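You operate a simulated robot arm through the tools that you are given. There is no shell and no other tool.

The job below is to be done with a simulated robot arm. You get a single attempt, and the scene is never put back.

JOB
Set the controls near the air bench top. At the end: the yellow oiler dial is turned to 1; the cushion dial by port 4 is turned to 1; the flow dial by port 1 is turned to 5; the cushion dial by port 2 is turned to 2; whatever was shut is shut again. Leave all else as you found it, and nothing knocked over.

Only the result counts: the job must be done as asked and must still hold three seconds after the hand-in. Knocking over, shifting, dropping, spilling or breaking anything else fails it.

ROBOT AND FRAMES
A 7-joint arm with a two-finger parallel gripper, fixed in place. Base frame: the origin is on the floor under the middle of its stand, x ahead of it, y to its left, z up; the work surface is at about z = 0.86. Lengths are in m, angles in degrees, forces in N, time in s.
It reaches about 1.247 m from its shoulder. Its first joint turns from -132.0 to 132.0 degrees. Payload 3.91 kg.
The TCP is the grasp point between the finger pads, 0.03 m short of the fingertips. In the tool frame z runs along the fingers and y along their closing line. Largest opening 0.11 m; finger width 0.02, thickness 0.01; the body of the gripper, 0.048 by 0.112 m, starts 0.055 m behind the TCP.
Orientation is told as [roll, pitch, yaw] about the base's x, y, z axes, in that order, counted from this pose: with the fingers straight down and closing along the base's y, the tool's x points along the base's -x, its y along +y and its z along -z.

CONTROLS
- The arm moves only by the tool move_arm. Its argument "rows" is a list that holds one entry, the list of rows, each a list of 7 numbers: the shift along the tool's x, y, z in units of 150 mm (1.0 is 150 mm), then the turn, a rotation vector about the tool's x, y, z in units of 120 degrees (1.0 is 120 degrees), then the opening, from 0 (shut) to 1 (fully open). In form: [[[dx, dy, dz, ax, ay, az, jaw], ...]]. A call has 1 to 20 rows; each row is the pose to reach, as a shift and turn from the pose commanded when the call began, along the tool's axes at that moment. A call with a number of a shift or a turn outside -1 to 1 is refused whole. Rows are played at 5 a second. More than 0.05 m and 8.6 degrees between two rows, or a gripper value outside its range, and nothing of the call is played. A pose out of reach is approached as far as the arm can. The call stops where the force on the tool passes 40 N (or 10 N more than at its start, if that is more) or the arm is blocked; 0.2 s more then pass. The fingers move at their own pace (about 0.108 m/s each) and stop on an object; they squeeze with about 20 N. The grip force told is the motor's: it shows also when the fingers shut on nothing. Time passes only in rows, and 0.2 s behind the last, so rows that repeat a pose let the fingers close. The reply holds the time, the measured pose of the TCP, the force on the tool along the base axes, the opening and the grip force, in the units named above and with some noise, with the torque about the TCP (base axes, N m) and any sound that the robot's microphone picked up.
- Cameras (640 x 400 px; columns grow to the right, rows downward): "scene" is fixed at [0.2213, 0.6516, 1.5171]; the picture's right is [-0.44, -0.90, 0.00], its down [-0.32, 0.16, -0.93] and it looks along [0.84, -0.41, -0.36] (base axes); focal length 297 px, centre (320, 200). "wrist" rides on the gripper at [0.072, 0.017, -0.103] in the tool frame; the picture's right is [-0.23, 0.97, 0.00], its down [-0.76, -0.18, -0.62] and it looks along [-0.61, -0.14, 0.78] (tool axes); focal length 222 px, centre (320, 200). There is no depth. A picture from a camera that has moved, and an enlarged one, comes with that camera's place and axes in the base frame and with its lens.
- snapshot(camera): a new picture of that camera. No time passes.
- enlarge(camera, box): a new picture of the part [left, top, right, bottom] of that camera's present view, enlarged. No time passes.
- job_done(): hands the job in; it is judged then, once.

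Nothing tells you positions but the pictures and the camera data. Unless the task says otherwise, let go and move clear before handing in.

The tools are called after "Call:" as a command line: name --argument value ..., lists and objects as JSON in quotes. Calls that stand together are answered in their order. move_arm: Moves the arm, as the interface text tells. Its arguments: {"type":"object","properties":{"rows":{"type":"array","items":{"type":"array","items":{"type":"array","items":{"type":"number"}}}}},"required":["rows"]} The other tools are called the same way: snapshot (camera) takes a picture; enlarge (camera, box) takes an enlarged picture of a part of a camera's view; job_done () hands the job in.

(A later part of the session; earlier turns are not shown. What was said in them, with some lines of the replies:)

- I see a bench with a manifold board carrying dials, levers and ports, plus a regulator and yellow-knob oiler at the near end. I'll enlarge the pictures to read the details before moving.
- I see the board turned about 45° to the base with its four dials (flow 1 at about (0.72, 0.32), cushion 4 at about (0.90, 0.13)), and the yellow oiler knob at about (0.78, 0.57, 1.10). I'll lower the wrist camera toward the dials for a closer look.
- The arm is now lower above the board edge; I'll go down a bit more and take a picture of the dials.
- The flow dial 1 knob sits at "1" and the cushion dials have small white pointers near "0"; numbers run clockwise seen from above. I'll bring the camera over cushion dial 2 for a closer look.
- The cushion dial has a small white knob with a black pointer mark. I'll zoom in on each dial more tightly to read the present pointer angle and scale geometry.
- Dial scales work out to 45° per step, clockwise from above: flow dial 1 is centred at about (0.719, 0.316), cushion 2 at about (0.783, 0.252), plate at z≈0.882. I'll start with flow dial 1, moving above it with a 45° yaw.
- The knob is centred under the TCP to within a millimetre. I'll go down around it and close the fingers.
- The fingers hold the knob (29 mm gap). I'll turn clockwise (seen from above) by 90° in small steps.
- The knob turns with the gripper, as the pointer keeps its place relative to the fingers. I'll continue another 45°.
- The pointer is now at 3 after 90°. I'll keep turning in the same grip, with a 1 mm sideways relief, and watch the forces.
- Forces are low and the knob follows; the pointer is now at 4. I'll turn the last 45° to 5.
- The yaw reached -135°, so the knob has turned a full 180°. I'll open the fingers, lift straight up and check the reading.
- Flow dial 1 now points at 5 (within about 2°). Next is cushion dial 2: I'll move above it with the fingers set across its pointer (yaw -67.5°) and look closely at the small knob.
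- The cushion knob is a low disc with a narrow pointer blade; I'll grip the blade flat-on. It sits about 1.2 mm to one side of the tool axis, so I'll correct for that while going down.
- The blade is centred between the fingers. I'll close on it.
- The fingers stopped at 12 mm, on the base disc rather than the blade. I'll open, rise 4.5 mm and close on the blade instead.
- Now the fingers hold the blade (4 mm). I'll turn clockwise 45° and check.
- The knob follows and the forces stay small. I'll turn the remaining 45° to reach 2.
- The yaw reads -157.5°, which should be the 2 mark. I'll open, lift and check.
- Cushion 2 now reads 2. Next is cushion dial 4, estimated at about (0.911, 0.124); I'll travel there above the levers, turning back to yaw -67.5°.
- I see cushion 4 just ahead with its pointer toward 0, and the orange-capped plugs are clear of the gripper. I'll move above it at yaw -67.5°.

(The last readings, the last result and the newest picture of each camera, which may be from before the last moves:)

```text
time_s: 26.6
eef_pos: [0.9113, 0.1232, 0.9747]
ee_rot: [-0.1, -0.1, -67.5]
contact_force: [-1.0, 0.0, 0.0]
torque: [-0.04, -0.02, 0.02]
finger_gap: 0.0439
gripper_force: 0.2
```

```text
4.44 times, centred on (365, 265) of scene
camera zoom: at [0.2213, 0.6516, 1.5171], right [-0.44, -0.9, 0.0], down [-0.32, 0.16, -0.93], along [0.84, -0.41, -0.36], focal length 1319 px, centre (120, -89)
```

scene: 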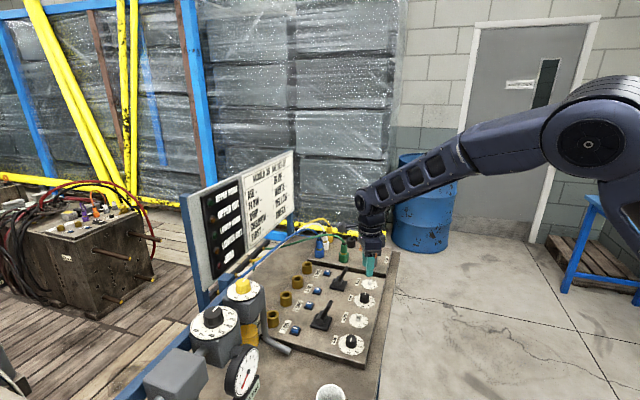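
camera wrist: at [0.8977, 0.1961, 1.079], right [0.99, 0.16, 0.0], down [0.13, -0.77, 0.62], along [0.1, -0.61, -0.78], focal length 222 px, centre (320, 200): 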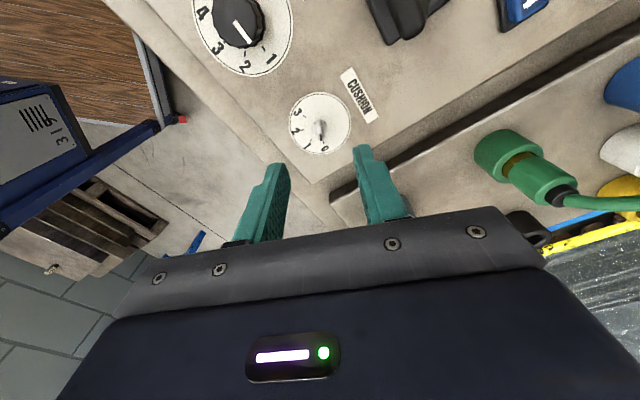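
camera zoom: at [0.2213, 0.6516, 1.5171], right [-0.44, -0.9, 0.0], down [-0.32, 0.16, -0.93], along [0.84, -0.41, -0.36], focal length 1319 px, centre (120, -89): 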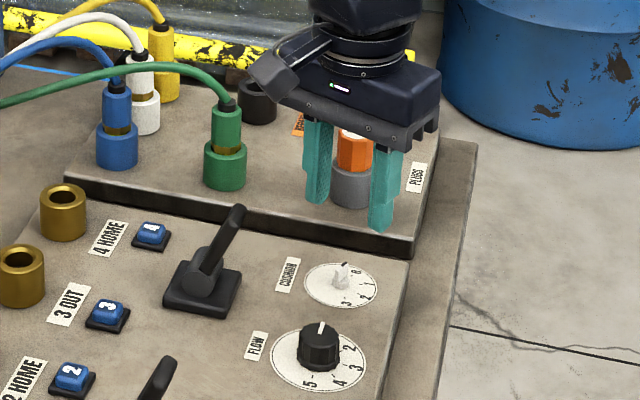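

Cushion 4 is at 0 and lined up sideways; it needs about 3 mm shift along the tool's x. I'll descend to blade height and check before closing.

Call:
move_arm --rows '[[[0.02, 0, 0.1, 0, 0, 0, 0.4], [0.02, 0, 0.2, 0, 0, 0, 0.3], [0.02, 0, 0.3, 0, 0, 0, 0.3], [0.02, 0, 0.345, 0, 0, 0, 0.3], [0.02, 0, 0.345, 0, 0, 0, 0.3]]]'

Call:
enlarge --camera "wrist" --box '[270, 110, 370, 210]'

Call:
enlarge --camera "scene" --box '[330, 230, 410, 310]'

```text
time_s: 27.8
eef_pos: [0.9087, 0.125, 0.924]
ee_rot: [-0.1, 0.0, -67.7]
contact_force: [0.4, 1.1, 0.4]
torque: [0.0, 0.04, -0.01]
finger_gap: 0.0331
gripper_force: 0.1
```

```text
4.00 times, centred on (320, 160) of wrist
camera zoom: at [0.897, 0.1991, 1.0271], right [0.99, 0.16, 0.0], down [0.12, -0.77, 0.62], along [0.1, -0.62, -0.78], focal length 888 px, centre (320, 360)
```

zoom: 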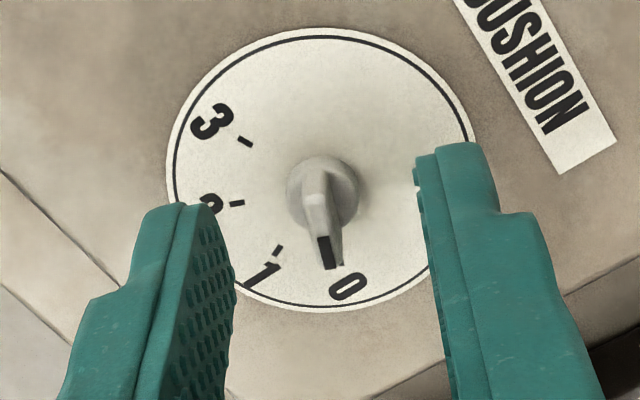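

```text
5.00 times, centred on (370, 270) of scene
camera zoom: at [0.2213, 0.6516, 1.5171], right [-0.44, -0.9, 0.0], down [-0.32, 0.16, -0.93], along [0.84, -0.41, -0.36], focal length 1484 px, centre (70, -150)
```

zoom: 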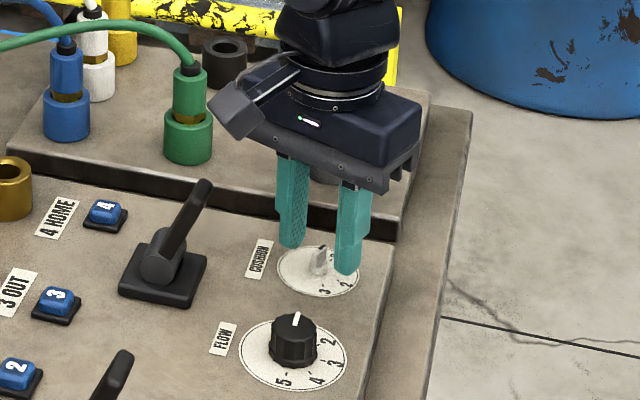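

The blade lies between the fingers; I'll trim by about a millimetre and close on it.

Call:
move_arm --rows '[[[-0.005, 0.003, 0, 0, 0, 0, 0.3], [-0.005, 0.003, 0, 0, 0, 0, 0.1], [-0.005, 0.003, 0, 0, 0, 0, 0.0], [-0.005, 0.003, 0, 0, 0, 0, 0.0], [-0.005, 0.003, 0, 0, 0, 0, 0.0]]]'

Call:
enlarge --camera "wrist" --box '[270, 110, 370, 210]'

```text
time_s: 29.0
eef_pos: [0.9114, 0.1253, 0.9236]
ee_rot: [0.0, 0.0, -67.7]
contact_force: [-2.8, -1.1, -1.2]
torque: [0.04, 0.11, -0.16]
finger_gap: 0.0046
gripper_force: 44.6
```

```text
4.00 times, centred on (320, 160) of wrist
camera zoom: at [0.8976, 0.1985, 1.0269], right [0.99, 0.16, 0.0], down [0.12, -0.77, 0.62], along [0.1, -0.62, -0.78], focal length 888 px, centre (320, 360)
```

zoom: 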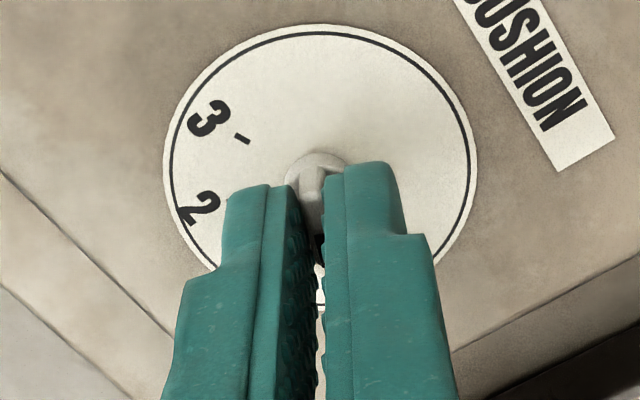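

The blade is gripped (4.6 mm, low forces). I'll turn clockwise 45° to 1.

Call:
move_arm --rows '[[[0, 0, 0, 0, 0, 0.0625, 0], [0, 0, 0, 0, 0, 0.125, 0], [0, 0, 0, 0, 0, 0.1875, 0], [0, 0, 0, 0, 0, 0.25, 0], [0, 0, 0, 0, 0, 0.3125, 0], [0, 0, 0, 0, 0, 0.375, 0], [0, 0, 0, 0, 0, 0.375, 0]]]'

Call:
move_arm --rows '[[[0, 0, 0, 0, 0, 0, 0.3], [0, 0, 0, 0, 0, 0, 0.4], [0, 0, 0, 0, 0, 0, 0.4], [0, 0, -0.2, 0, 0, 0, 0.4], [0, 0, -0.5, 0, 0, 0, 0.4]]]'

Call:
enlarge --camera "wrist" --box '[280, 85, 360, 165]'

Call:
snapshot --camera "wrist"

```text
time_s: 30.6
eef_pos: [0.9109, 0.1263, 0.9231]
ee_rot: [0.0, 0.0, -112.7]
contact_force: [-0.1, -3.2, -6.5]
torque: [-0.57, 0.21, -0.02]
finger_gap: 0.0046
gripper_force: 44.6
```

```text
time_s: 31.8
eef_pos: [0.9101, 0.1248, 0.999]
ee_rot: [0.0, -0.1, -112.7]
contact_force: [0.2, 0.2, -0.5]
torque: [-0.02, 0.0, 0.03]
finger_gap: 0.044
gripper_force: 0.1
```

```text
5.00 times, centred on (320, 125) of wrist
camera zoom: at [0.9529, 0.1856, 1.1015], right [0.81, -0.58, 0.0], down [-0.46, -0.63, 0.62], along [-0.37, -0.51, -0.78], focal length 1111 px, centre (320, 575)
```

zoom: 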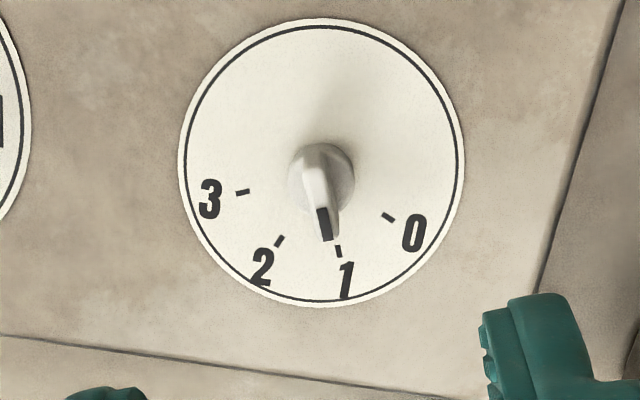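

```text
taken
camera wrist: at [0.9529, 0.1856, 1.1015], right [0.81, -0.58, 0.0], down [-0.46, -0.63, 0.62], along [-0.37, -0.51, -0.78], focal length 222 px, centre (320, 200)
```

wrist: 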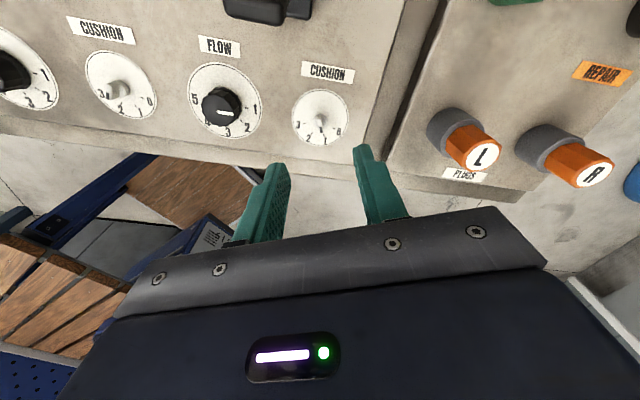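

Cushion 4 now reads 1. The last one is the yellow oiler knob near (0.784, 0.567), top about z 1.10. I'll raise the arm well clear first.

Call:
move_arm --rows '[[[0, 0, -0.25, 0, 0, 0, 0.4], [0, 0, -0.5, 0, 0, 0, 0.4], [0, 0, -0.75, 0, 0, 0, 0.4], [0, 0, -1.0, 0, 0, 0, 0.4]]]'

Call:
move_arm --rows '[[[0, 0, -0.1, 0, 0, -0.067, 0.5], [0, 0, -0.3, 0, 0, -0.134, 0.5], [0.05, -0.1, -0.5, 0, 0, -0.201, 0.5], [0.1, -0.18, -0.6, 0, 0, -0.268, 0.5], [0.15, -0.27, -0.7, 0, 0, -0.335, 0.5], [0.2, -0.35, -0.7, 0, 0, -0.402, 0.5], [0.25, -0.44, -0.7, 0, 0, -0.469, 0.5], [0.3, -0.53, -0.7, 0, 0, -0.536, 0.5], [0.34, -0.6, -0.7, 0, 0, -0.603, 0.5], [0.38, -0.67, -0.7, 0, 0, -0.67, 0.5], [0.42, -0.74, -0.7, 0, 0, -0.737, 0.5], [0.46, -0.81, -0.7, 0, 0, -0.804, 0.5], [0.5, -0.88, -0.7, 0, 0, -0.871, 0.5], [0.54, -0.95, -0.7, 0, 0, -0.939, 0.5]]]'

Call:
snapshot --camera "wrist"

Call:
snapshot --camera "scene"

```text
time_s: 32.8
eef_pos: [0.9099, 0.1259, 1.1494]
ee_rot: [-0.1, -0.1, -112.6]
contact_force: [0.6, -0.2, -0.8]
torque: [-0.02, 0.04, 0.01]
finger_gap: 0.044
gripper_force: 0.0
```

```text
time_s: 35.8
eef_pos: [0.8095, 0.2545, 1.253]
ee_rot: [0.1, 0.0, 0.1]
contact_force: [-0.6, 0.2, -0.5]
torque: [0.01, 0.02, 0.02]
finger_gap: 0.0553
gripper_force: 0.1
```

```text
taken
camera wrist: at [0.7373, 0.2716, 1.3567], right [0.23, 0.97, 0.0], down [0.76, -0.18, 0.62], along [0.61, -0.14, -0.78], focal length 222 px, centre (320, 200)
```

wrist: 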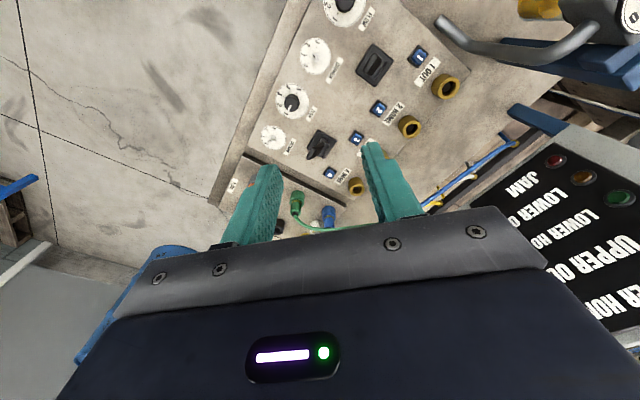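

```text
taken
```

scene: 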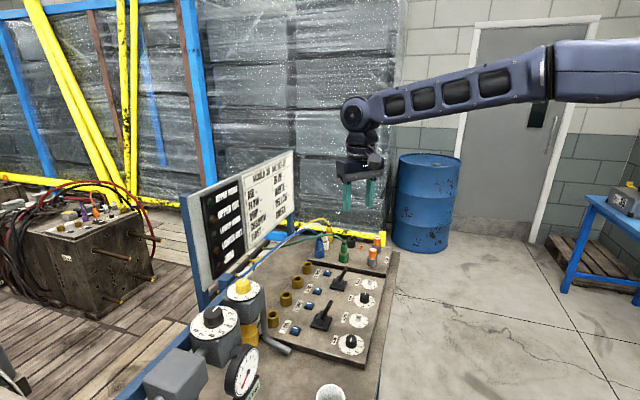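

The sign panel's face is at about (0.99, 0.59), roughly 0.16 m behind the oiler, so there is room. I'll move toward the oiler at z≈1.25, turning to yaw 45° so the camera is on the free side.

Call:
move_arm --rows '[[[0.033, 0.161, 0, 0, 0, -0.0625, 0.6], [0.067, 0.322, 0, 0, 0, -0.125, 0.6], [0.1, 0.483, 0, 0, 0, -0.1875, 0.6], [0.133, 0.644, 0, 0, 0, -0.25, 0.6], [0.167, 0.805, 0, 0, 0, -0.3125, 0.6], [0.2, 0.967, 0, 0, 0, -0.375, 0.6]]]'

Call:
snapshot --camera "wrist"

```text
time_s: 37.2
eef_pos: [0.7797, 0.4001, 1.2537]
ee_rot: [0.0, 0.0, 45.1]
contact_force: [0.2, -0.7, 0.5]
torque: [-0.01, 0.07, 0.01]
finger_gap: 0.0659
gripper_force: 0.0
```

```text
taken
camera wrist: at [0.7162, 0.3606, 1.3574], right [-0.53, 0.85, 0.0], down [0.66, 0.41, 0.62], along [0.53, 0.33, -0.78], focal length 222 px, centre (320, 200)
```

wrist: 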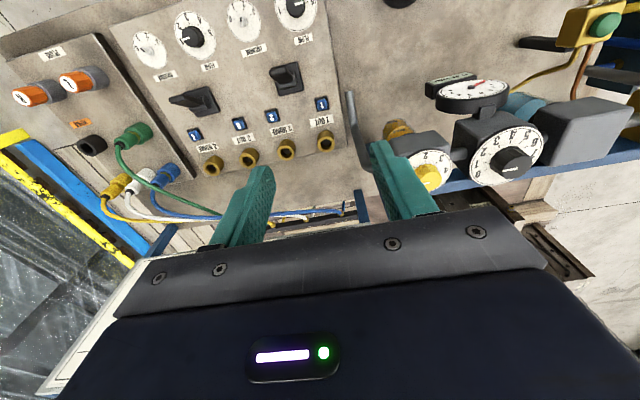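

The yellow knob is ahead to the right; refined position about (0.776, 0.566). I'll move above it at z≈1.19.

Call:
move_arm --rows '[[[-0.16, 0.16, 0, 0, 0, 0, 0.6], [-0.32, 0.32, 0, 0, 0, 0, 0.6], [-0.48, 0.48, 0, 0, 0, 0, 0.6], [-0.64, 0.64, 0.1, 0, 0, 0, 0.6], [-0.77, 0.795, 0.3, 0, 0, 0, 0.6]]]'

Call:
snapshot --camera "wrist"

Call:
enlarge --camera "wrist" --box '[270, 80, 370, 180]'

Call:
snapshot --camera "scene"

```text
time_s: 38.4
eef_pos: [0.7771, 0.5657, 1.2099]
ee_rot: [-0.1, 0.0, 45.1]
contact_force: [-0.8, -0.2, 0.7]
torque: [0.03, -0.03, 0.02]
finger_gap: 0.0659
gripper_force: 0.0
```

```text
taken
camera wrist: at [0.7132, 0.5272, 1.3137], right [-0.53, 0.85, 0.0], down [0.66, 0.41, 0.62], along [0.53, 0.33, -0.78], focal length 222 px, centre (320, 200)
```

wrist: 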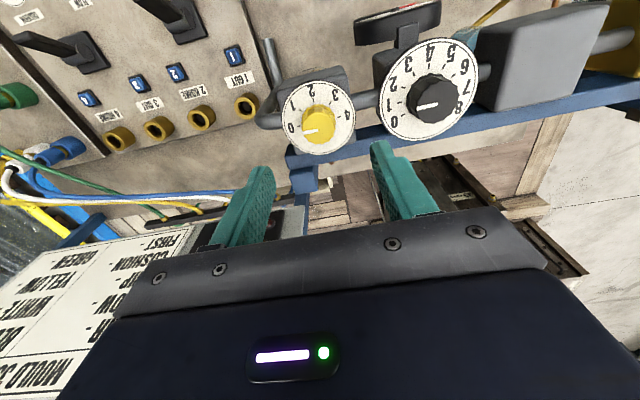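

```text
4.00 times, centred on (320, 130) of wrist
camera zoom: at [0.7132, 0.5272, 1.3137], right [-0.53, 0.85, 0.0], down [0.66, 0.41, 0.62], along [0.53, 0.33, -0.78], focal length 888 px, centre (320, 480)
```

zoom: 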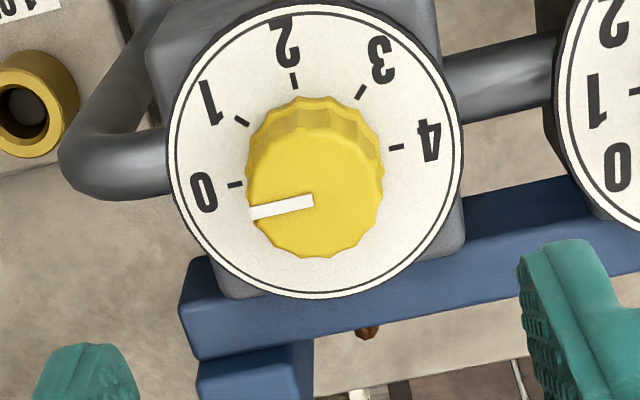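

```text
taken
```

scene: 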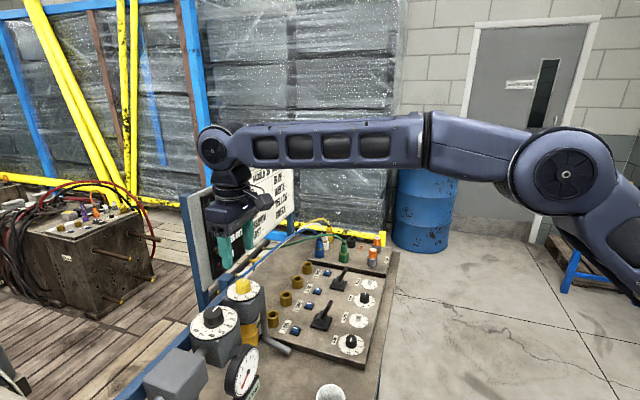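

The oiler reads 0, with marks every 45° (0 to 4), same layout as the flow dial. I estimate its top at z≈1.12; I'll step down to z≈1.168 and recheck alignment.

Call:
move_arm --rows '[[[0.002, -0.008, 0.1, 0, 0, 0, 0.6], [0.002, -0.008, 0.2, 0, 0, 0, 0.6], [0.002, -0.008, 0.28, 0, 0, 0, 0.6]]]'

Call:
enlarge --camera "wrist" --box '[270, 100, 370, 200]'

Call:
enlarge --camera "scene" --box '[180, 210, 300, 330]'

Call:
snapshot --camera "wrist"

```text
time_s: 39.2
eef_pos: [0.7782, 0.5654, 1.166]
ee_rot: [0.0, 0.0, 45.0]
contact_force: [0.5, -0.3, 0.3]
torque: [0.02, 0.01, -0.01]
finger_gap: 0.0661
gripper_force: 0.1
```

```text
4.00 times, centred on (320, 150) of wrist
camera zoom: at [0.714, 0.526, 1.2701], right [-0.53, 0.85, 0.0], down [0.66, 0.41, 0.62], along [0.53, 0.33, -0.78], focal length 888 px, centre (320, 400)
```

zoom: 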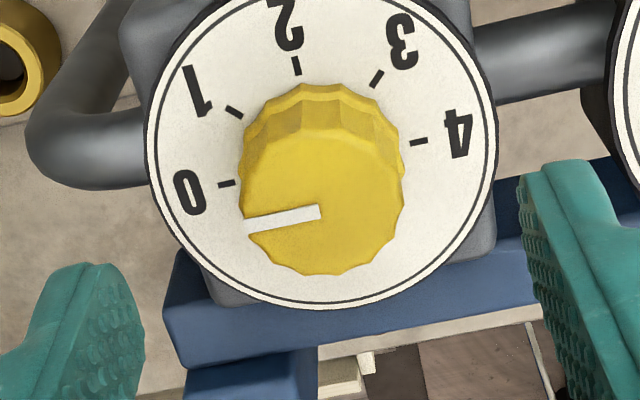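

```text
3.33 times, centred on (240, 270) of scene
camera zoom: at [0.2213, 0.6516, 1.5171], right [-0.44, -0.9, 0.0], down [-0.32, 0.16, -0.93], along [0.84, -0.41, -0.36], focal length 989 px, centre (587, -33)
```

zoom: 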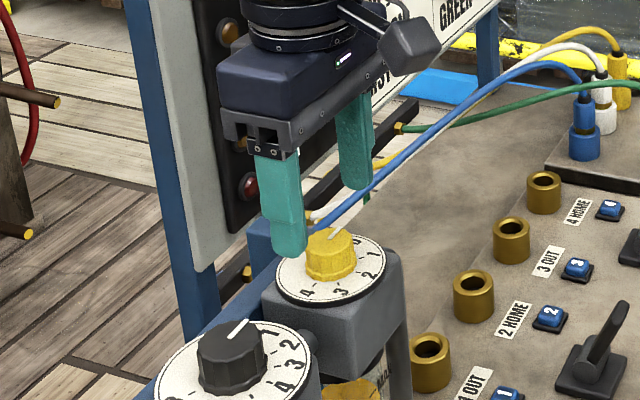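

```text
taken
camera wrist: at [0.714, 0.526, 1.2701], right [-0.53, 0.85, 0.0], down [0.66, 0.41, 0.62], along [0.53, 0.33, -0.78], focal length 222 px, centre (320, 200)
```

wrist: 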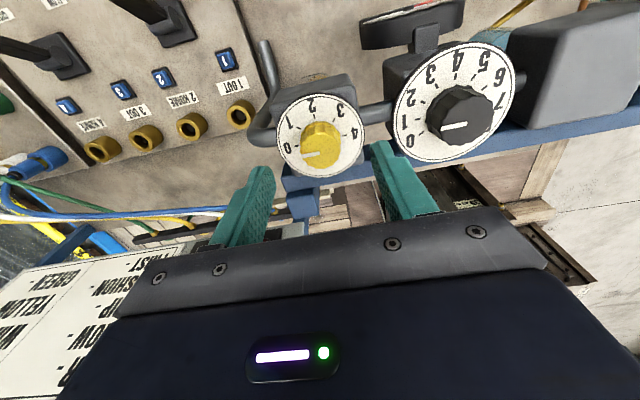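

Alignment holds at both heights, so the knob top is at z≈1.12 and on the tool axis. I'll descend around it and close.

Call:
move_arm --rows '[[[0, 0, 0.1, 0, 0, 0, 0.6], [0, 0, 0.2, 0, 0, 0, 0.6], [0, 0, 0.2, 0, 0, 0, 0.6]]]'

Call:
enlarge --camera "wrist" --box '[250, 110, 390, 220]'

Call:
enlarge --camera "scene" --box '[190, 230, 290, 330]'

```text
time_s: 40.0
eef_pos: [0.7774, 0.5653, 1.1362]
ee_rot: [0.0, 0.1, 45.0]
contact_force: [0.1, -0.1, 0.7]
torque: [0.01, 0.0, -0.02]
finger_gap: 0.0659
gripper_force: 0.1
```

```text
3.64 times, centred on (320, 165) of wrist
camera zoom: at [0.7141, 0.526, 1.2399], right [-0.53, 0.85, 0.0], down [0.66, 0.41, 0.62], along [0.53, 0.33, -0.78], focal length 808 px, centre (320, 327)
```

zoom: 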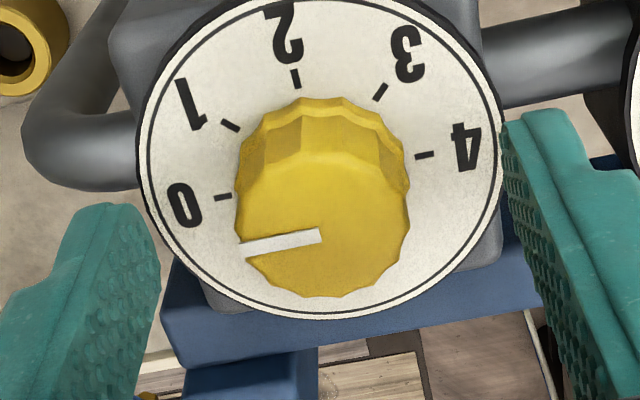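

```text
4.00 times, centred on (240, 280) of scene
camera zoom: at [0.2213, 0.6516, 1.5171], right [-0.44, -0.9, 0.0], down [-0.32, 0.16, -0.93], along [0.84, -0.41, -0.36], focal length 1187 px, centre (640, -120)
```

zoom: 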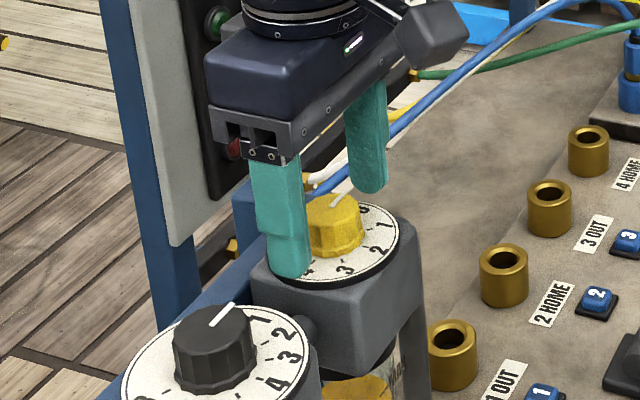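

The knob is centred between the fingers. I'll close on it.

Call:
move_arm --rows '[[[0, 0, 0, 0, 0, 0, 0.35], [0, 0, 0, 0, 0, 0, 0.15], [0, 0, 0, 0, 0, 0, 0.15], [0, 0, 0, 0, 0, 0, 0.15]]]'

Call:
enlarge --camera "wrist" --box '[250, 110, 390, 220]'

```text
time_s: 41.0
eef_pos: [0.7787, 0.565, 1.1369]
ee_rot: [0.0, 0.0, 45.0]
contact_force: [-2.6, 0.6, -0.7]
torque: [0.12, 0.01, 0.0]
finger_gap: 0.0309
gripper_force: 44.8
```

```text
3.64 times, centred on (320, 165) of wrist
camera zoom: at [0.7139, 0.5262, 1.2399], right [-0.53, 0.85, 0.0], down [0.66, 0.41, 0.62], along [0.53, 0.33, -0.78], focal length 808 px, centre (320, 327)
```

zoom: 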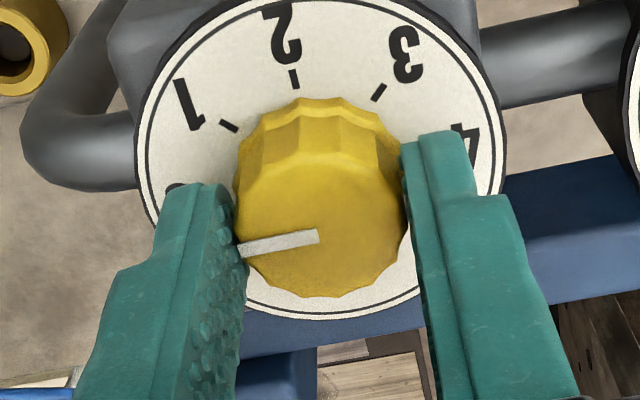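

The knob is held (31 mm) with low force. I'll turn clockwise 45° to the 1 mark.

Call:
move_arm --rows '[[[0, 0, 0, 0, 0, 0.0625, 0.15], [0, 0, 0, 0, 0, 0.125, 0.15], [0, 0, 0, 0, 0, 0.1875, 0.15], [0, 0, 0, 0, 0, 0.25, 0.15], [0, 0, 0, 0, 0, 0.3125, 0.15], [0, 0, 0, 0, 0, 0.375, 0.15], [0, 0, 0, 0, 0, 0.375, 0.15]]]'

Call:
enlarge --camera "wrist" --box '[250, 110, 390, 220]'

```text
time_s: 42.6
eef_pos: [0.7787, 0.5643, 1.1375]
ee_rot: [0.0, -0.1, -0.1]
contact_force: [-0.2, 12.2, 1.2]
torque: [0.35, -0.14, -0.01]
finger_gap: 0.031
gripper_force: 45.3
```

```text
3.64 times, centred on (320, 165) of wrist
camera zoom: at [0.7045, 0.5825, 1.2399], right [0.23, 0.97, 0.0], down [0.76, -0.18, 0.62], along [0.61, -0.14, -0.78], focal length 808 px, centre (320, 327)
```

zoom: 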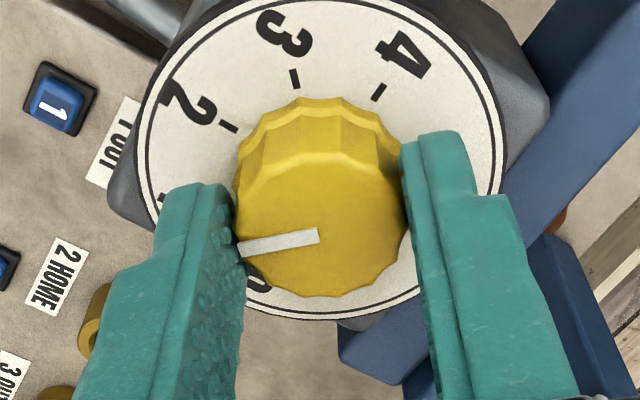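

The pointer moved with the fingers by 45°. I'll release and lift straight up to check the reading.

Call:
move_arm --rows '[[[0, 0, 0, 0, 0, 0, 0.4], [0, 0, 0, 0, 0, 0, 0.6], [0, 0, 0, 0, 0, 0, 0.6], [0, 0, -0.2, 0, 0, 0, 0.6], [0, 0, -0.5, 0, 0, 0, 0.6], [0, 0, -0.7, 0, 0, 0, 0.6]]]'

Call:
enlarge --camera "wrist" --box '[270, 70, 370, 170]'

Call:
snapshot --camera "wrist"

Call:
snapshot --camera "scene"

```text
time_s: 44.0
eef_pos: [0.7778, 0.565, 1.2422]
ee_rot: [0.0, 0.0, 0.0]
contact_force: [1.1, -0.2, -0.5]
torque: [0.0, 0.01, 0.0]
finger_gap: 0.0659
gripper_force: 0.0
```

```text
4.00 times, centred on (320, 120) of wrist
camera zoom: at [0.7047, 0.5819, 1.3444], right [0.23, 0.97, 0.0], down [0.76, -0.18, 0.62], along [0.61, -0.14, -0.78], focal length 888 px, centre (320, 520)
```

zoom: 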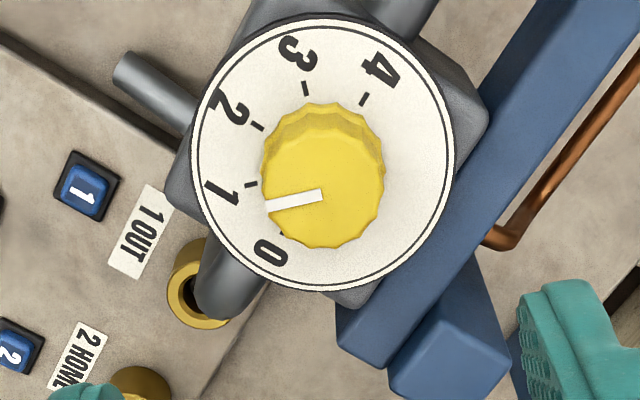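

```text
taken
camera wrist: at [0.7047, 0.5819, 1.3444], right [0.23, 0.97, 0.0], down [0.76, -0.18, 0.62], along [0.61, -0.14, -0.78], focal length 222 px, centre (320, 200)
```

wrist: 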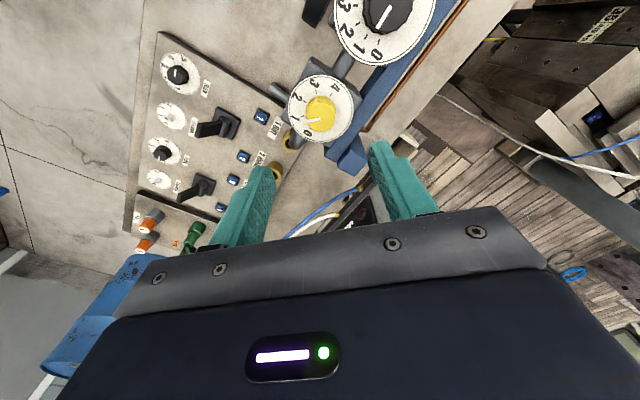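

```text
taken
```

scene: 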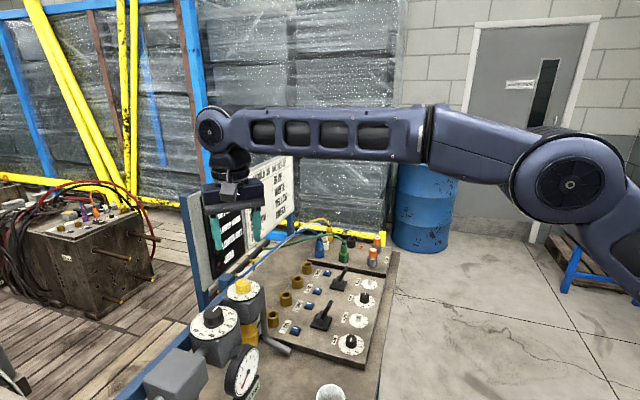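

The oiler now points at 1. I'll check all the board dials and surroundings once more before withdrawing.

Call:
enlarge --camera "wrist" --box '[130, 40, 250, 200]'

Call:
enlarge --camera "scene" --box '[250, 220, 410, 380]'

Call:
enlarge --camera "scene" --box '[140, 260, 300, 400]'

Call:
enlarge --camera "scene" --box '[325, 270, 395, 365]'

```text
2.50 times, centred on (190, 120) of wrist
camera zoom: at [0.7047, 0.5819, 1.3444], right [0.23, 0.97, 0.0], down [0.76, -0.18, 0.62], along [0.61, -0.14, -0.78], focal length 555 px, centre (645, 400)
```

zoom: 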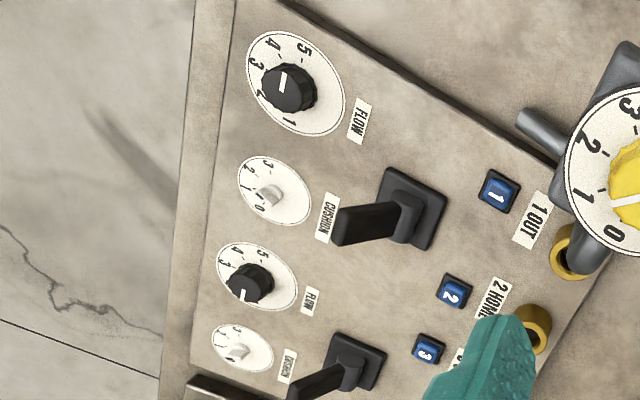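

```text
2.50 times, centred on (330, 300) of scene
camera zoom: at [0.2213, 0.6516, 1.5171], right [-0.44, -0.9, 0.0], down [-0.32, 0.16, -0.93], along [0.84, -0.41, -0.36], focal length 742 px, centre (295, -50)
```

zoom: 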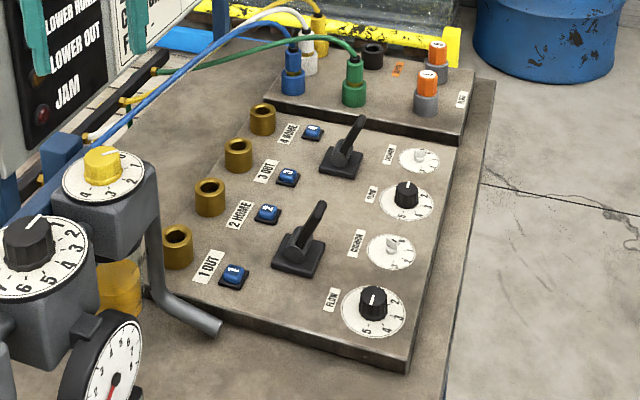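

```text
2.86 times, centred on (220, 330) of scene
camera zoom: at [0.2213, 0.6516, 1.5171], right [-0.44, -0.9, 0.0], down [-0.32, 0.16, -0.93], along [0.84, -0.41, -0.36], focal length 848 px, centre (606, -171)
```

zoom: 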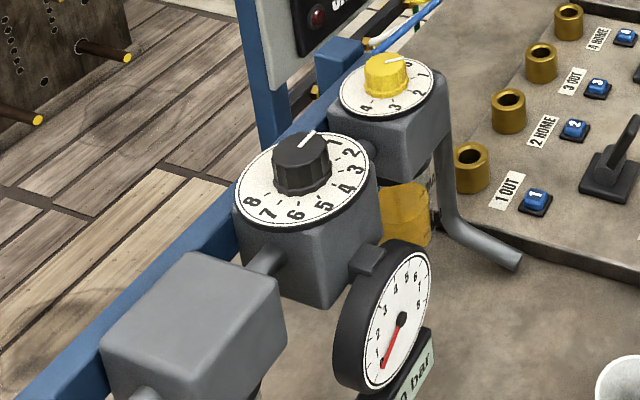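

```text
4.21 times, centred on (360, 318) of scene
camera zoom: at [0.2213, 0.6516, 1.5171], right [-0.44, -0.9, 0.0], down [-0.32, 0.16, -0.93], along [0.84, -0.41, -0.36], focal length 1250 px, centre (152, -295)
```

zoom: 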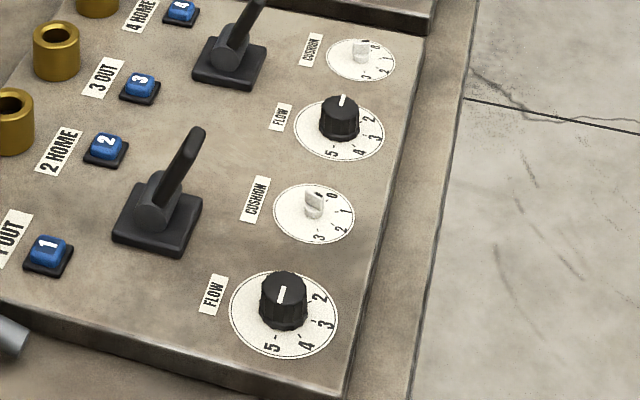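

All four settings read as wanted, and the other dials, levers, plugs and regulator look unchanged. I'll back the arm away to a clear spot before handing in.

Call:
move_arm --rows '[[[0.1, 0, -0.25, 0, 0, 0, 0.8], [0.3, -0.1, -0.5, 0, 0, 0, 1], [0.55, -0.25, -0.65, 0, 0, 0, 1], [0.8, -0.4, -0.8, 0, 0, 0, 1], [1.0, -0.6, -0.9, 0, 0, 0, 1]]]'

Call:
snapshot --camera "scene"

Call:
snapshot --camera "wrist"

Call:
enlarge --camera "wrist" --box '[230, 60, 450, 240]'

```text
refused: row 2 steps farther than a row can; nothing moved
```

```text
taken
```

scene: 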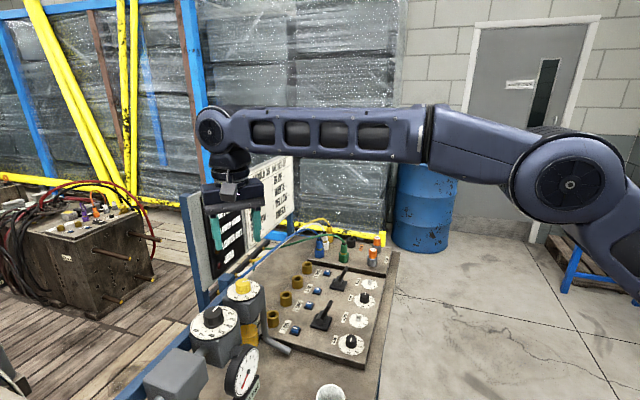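

```text
taken
camera wrist: at [0.7047, 0.5819, 1.3444], right [0.23, 0.97, 0.0], down [0.76, -0.18, 0.62], along [0.61, -0.14, -0.78], focal length 222 px, centre (320, 200)
```

wrist: 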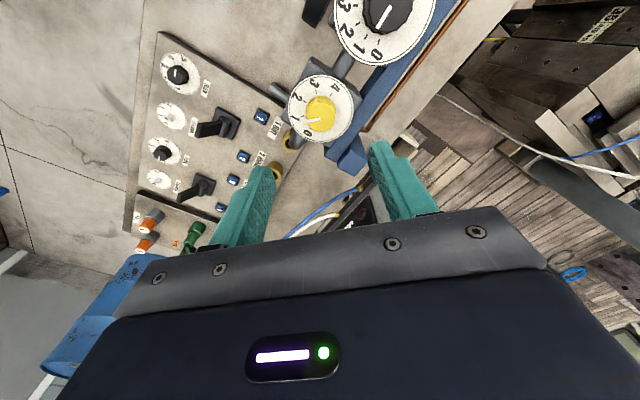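

```text
2.22 times, centred on (340, 150) of wrist
camera zoom: at [0.7047, 0.5819, 1.3444], right [0.23, 0.97, 0.0], down [0.76, -0.18, 0.62], along [0.61, -0.14, -0.78], focal length 494 px, centre (276, 311)
```

zoom: 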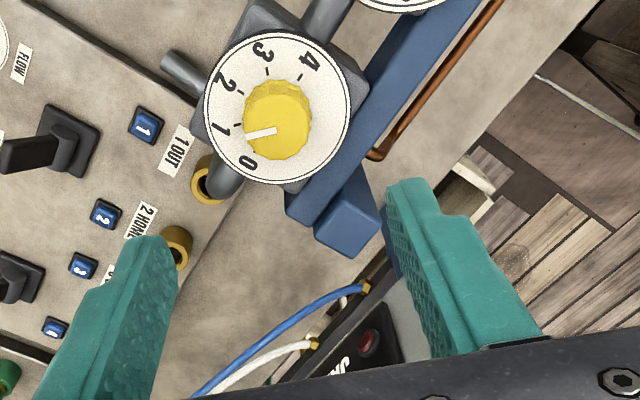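

That move was refused because one step was too long; nothing moved. I'll repeat it with smaller steps.

Call:
move_arm --rows '[[[0, 0, -0.2, 0, 0, 0, 0.6], [0.1, -0.05, -0.4, 0, 0, 0, 0.6], [0.25, -0.12, -0.55, 0, 0, 0, 0.6], [0.42, -0.2, -0.68, 0, 0, 0, 0.6], [0.6, -0.3, -0.78, 0, 0, 0, 0.6], [0.78, -0.42, -0.86, 0, 0, 0, 0.6], [0.96, -0.54, -0.92, 0, 0, 0, 0.6]]]'

Call:
snapshot --camera "scene"

Call:
enlarge --camera "wrist" --box '[200, 20, 440, 220]'

```text
time_s: 45.6
eef_pos: [0.6325, 0.4845, 1.3788]
ee_rot: [0.0, 0.1, 0.0]
contact_force: [-0.1, -0.2, -1.5]
torque: [-0.04, 0.03, 0.0]
finger_gap: 0.0662
gripper_force: 0.0
```

```text
taken
```

scene: 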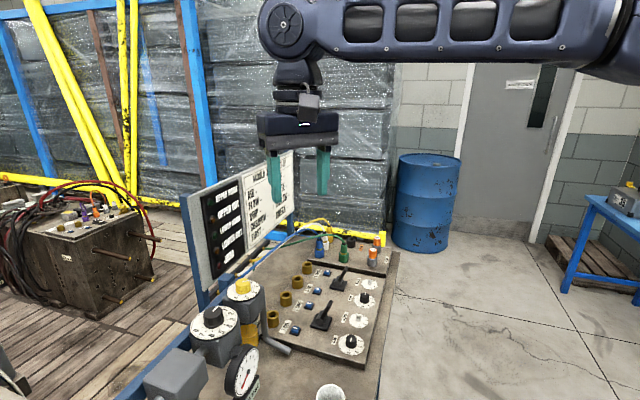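

```text
2.00 times, centred on (320, 120) of wrist
camera zoom: at [0.5596, 0.5016, 1.4825], right [0.23, 0.97, 0.0], down [0.76, -0.18, 0.62], along [0.61, -0.14, -0.78], focal length 444 px, centre (320, 360)
```

zoom: 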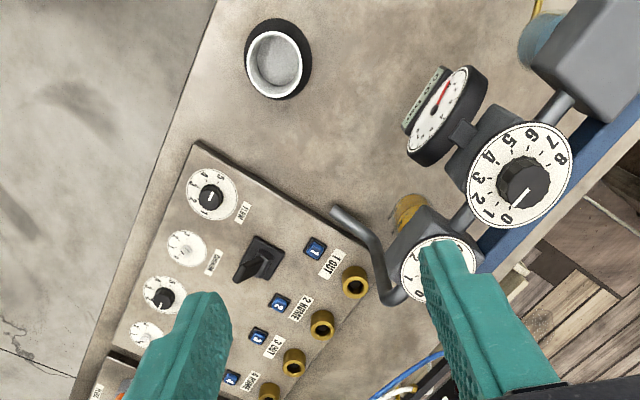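

The arm is clear and empty. The four dials hold their settings: oiler 1, cushion 4 at 1, flow 1 at 5 and cushion 2 at 2. Nothing else has moved, so I'm handing in.

Call:
job_done

```text
The job is handed in.
```

All four dials are set as asked, and I've handed the job in; no verdict has come back yet.

| Dial | Was | Now |
|---|---|---|
| Yellow oiler | 0 | 1 |
| Cushion by port 4 | 0 | 1 |
| Flow by port 1 | 1 | 5 |
| Cushion by port 2 | 0 | 2 |

I checked each reading in a close-up picture after letting go. Flow dial 1 sits within about 2° of its mark.

I opened nothing, so there was nothing to shut again. In the last pictures the other flow dial, the levers, plugs, regulator and cup look the same as at the start. The arm was raised clear of the bench with nothing in the gripper when I handed in.
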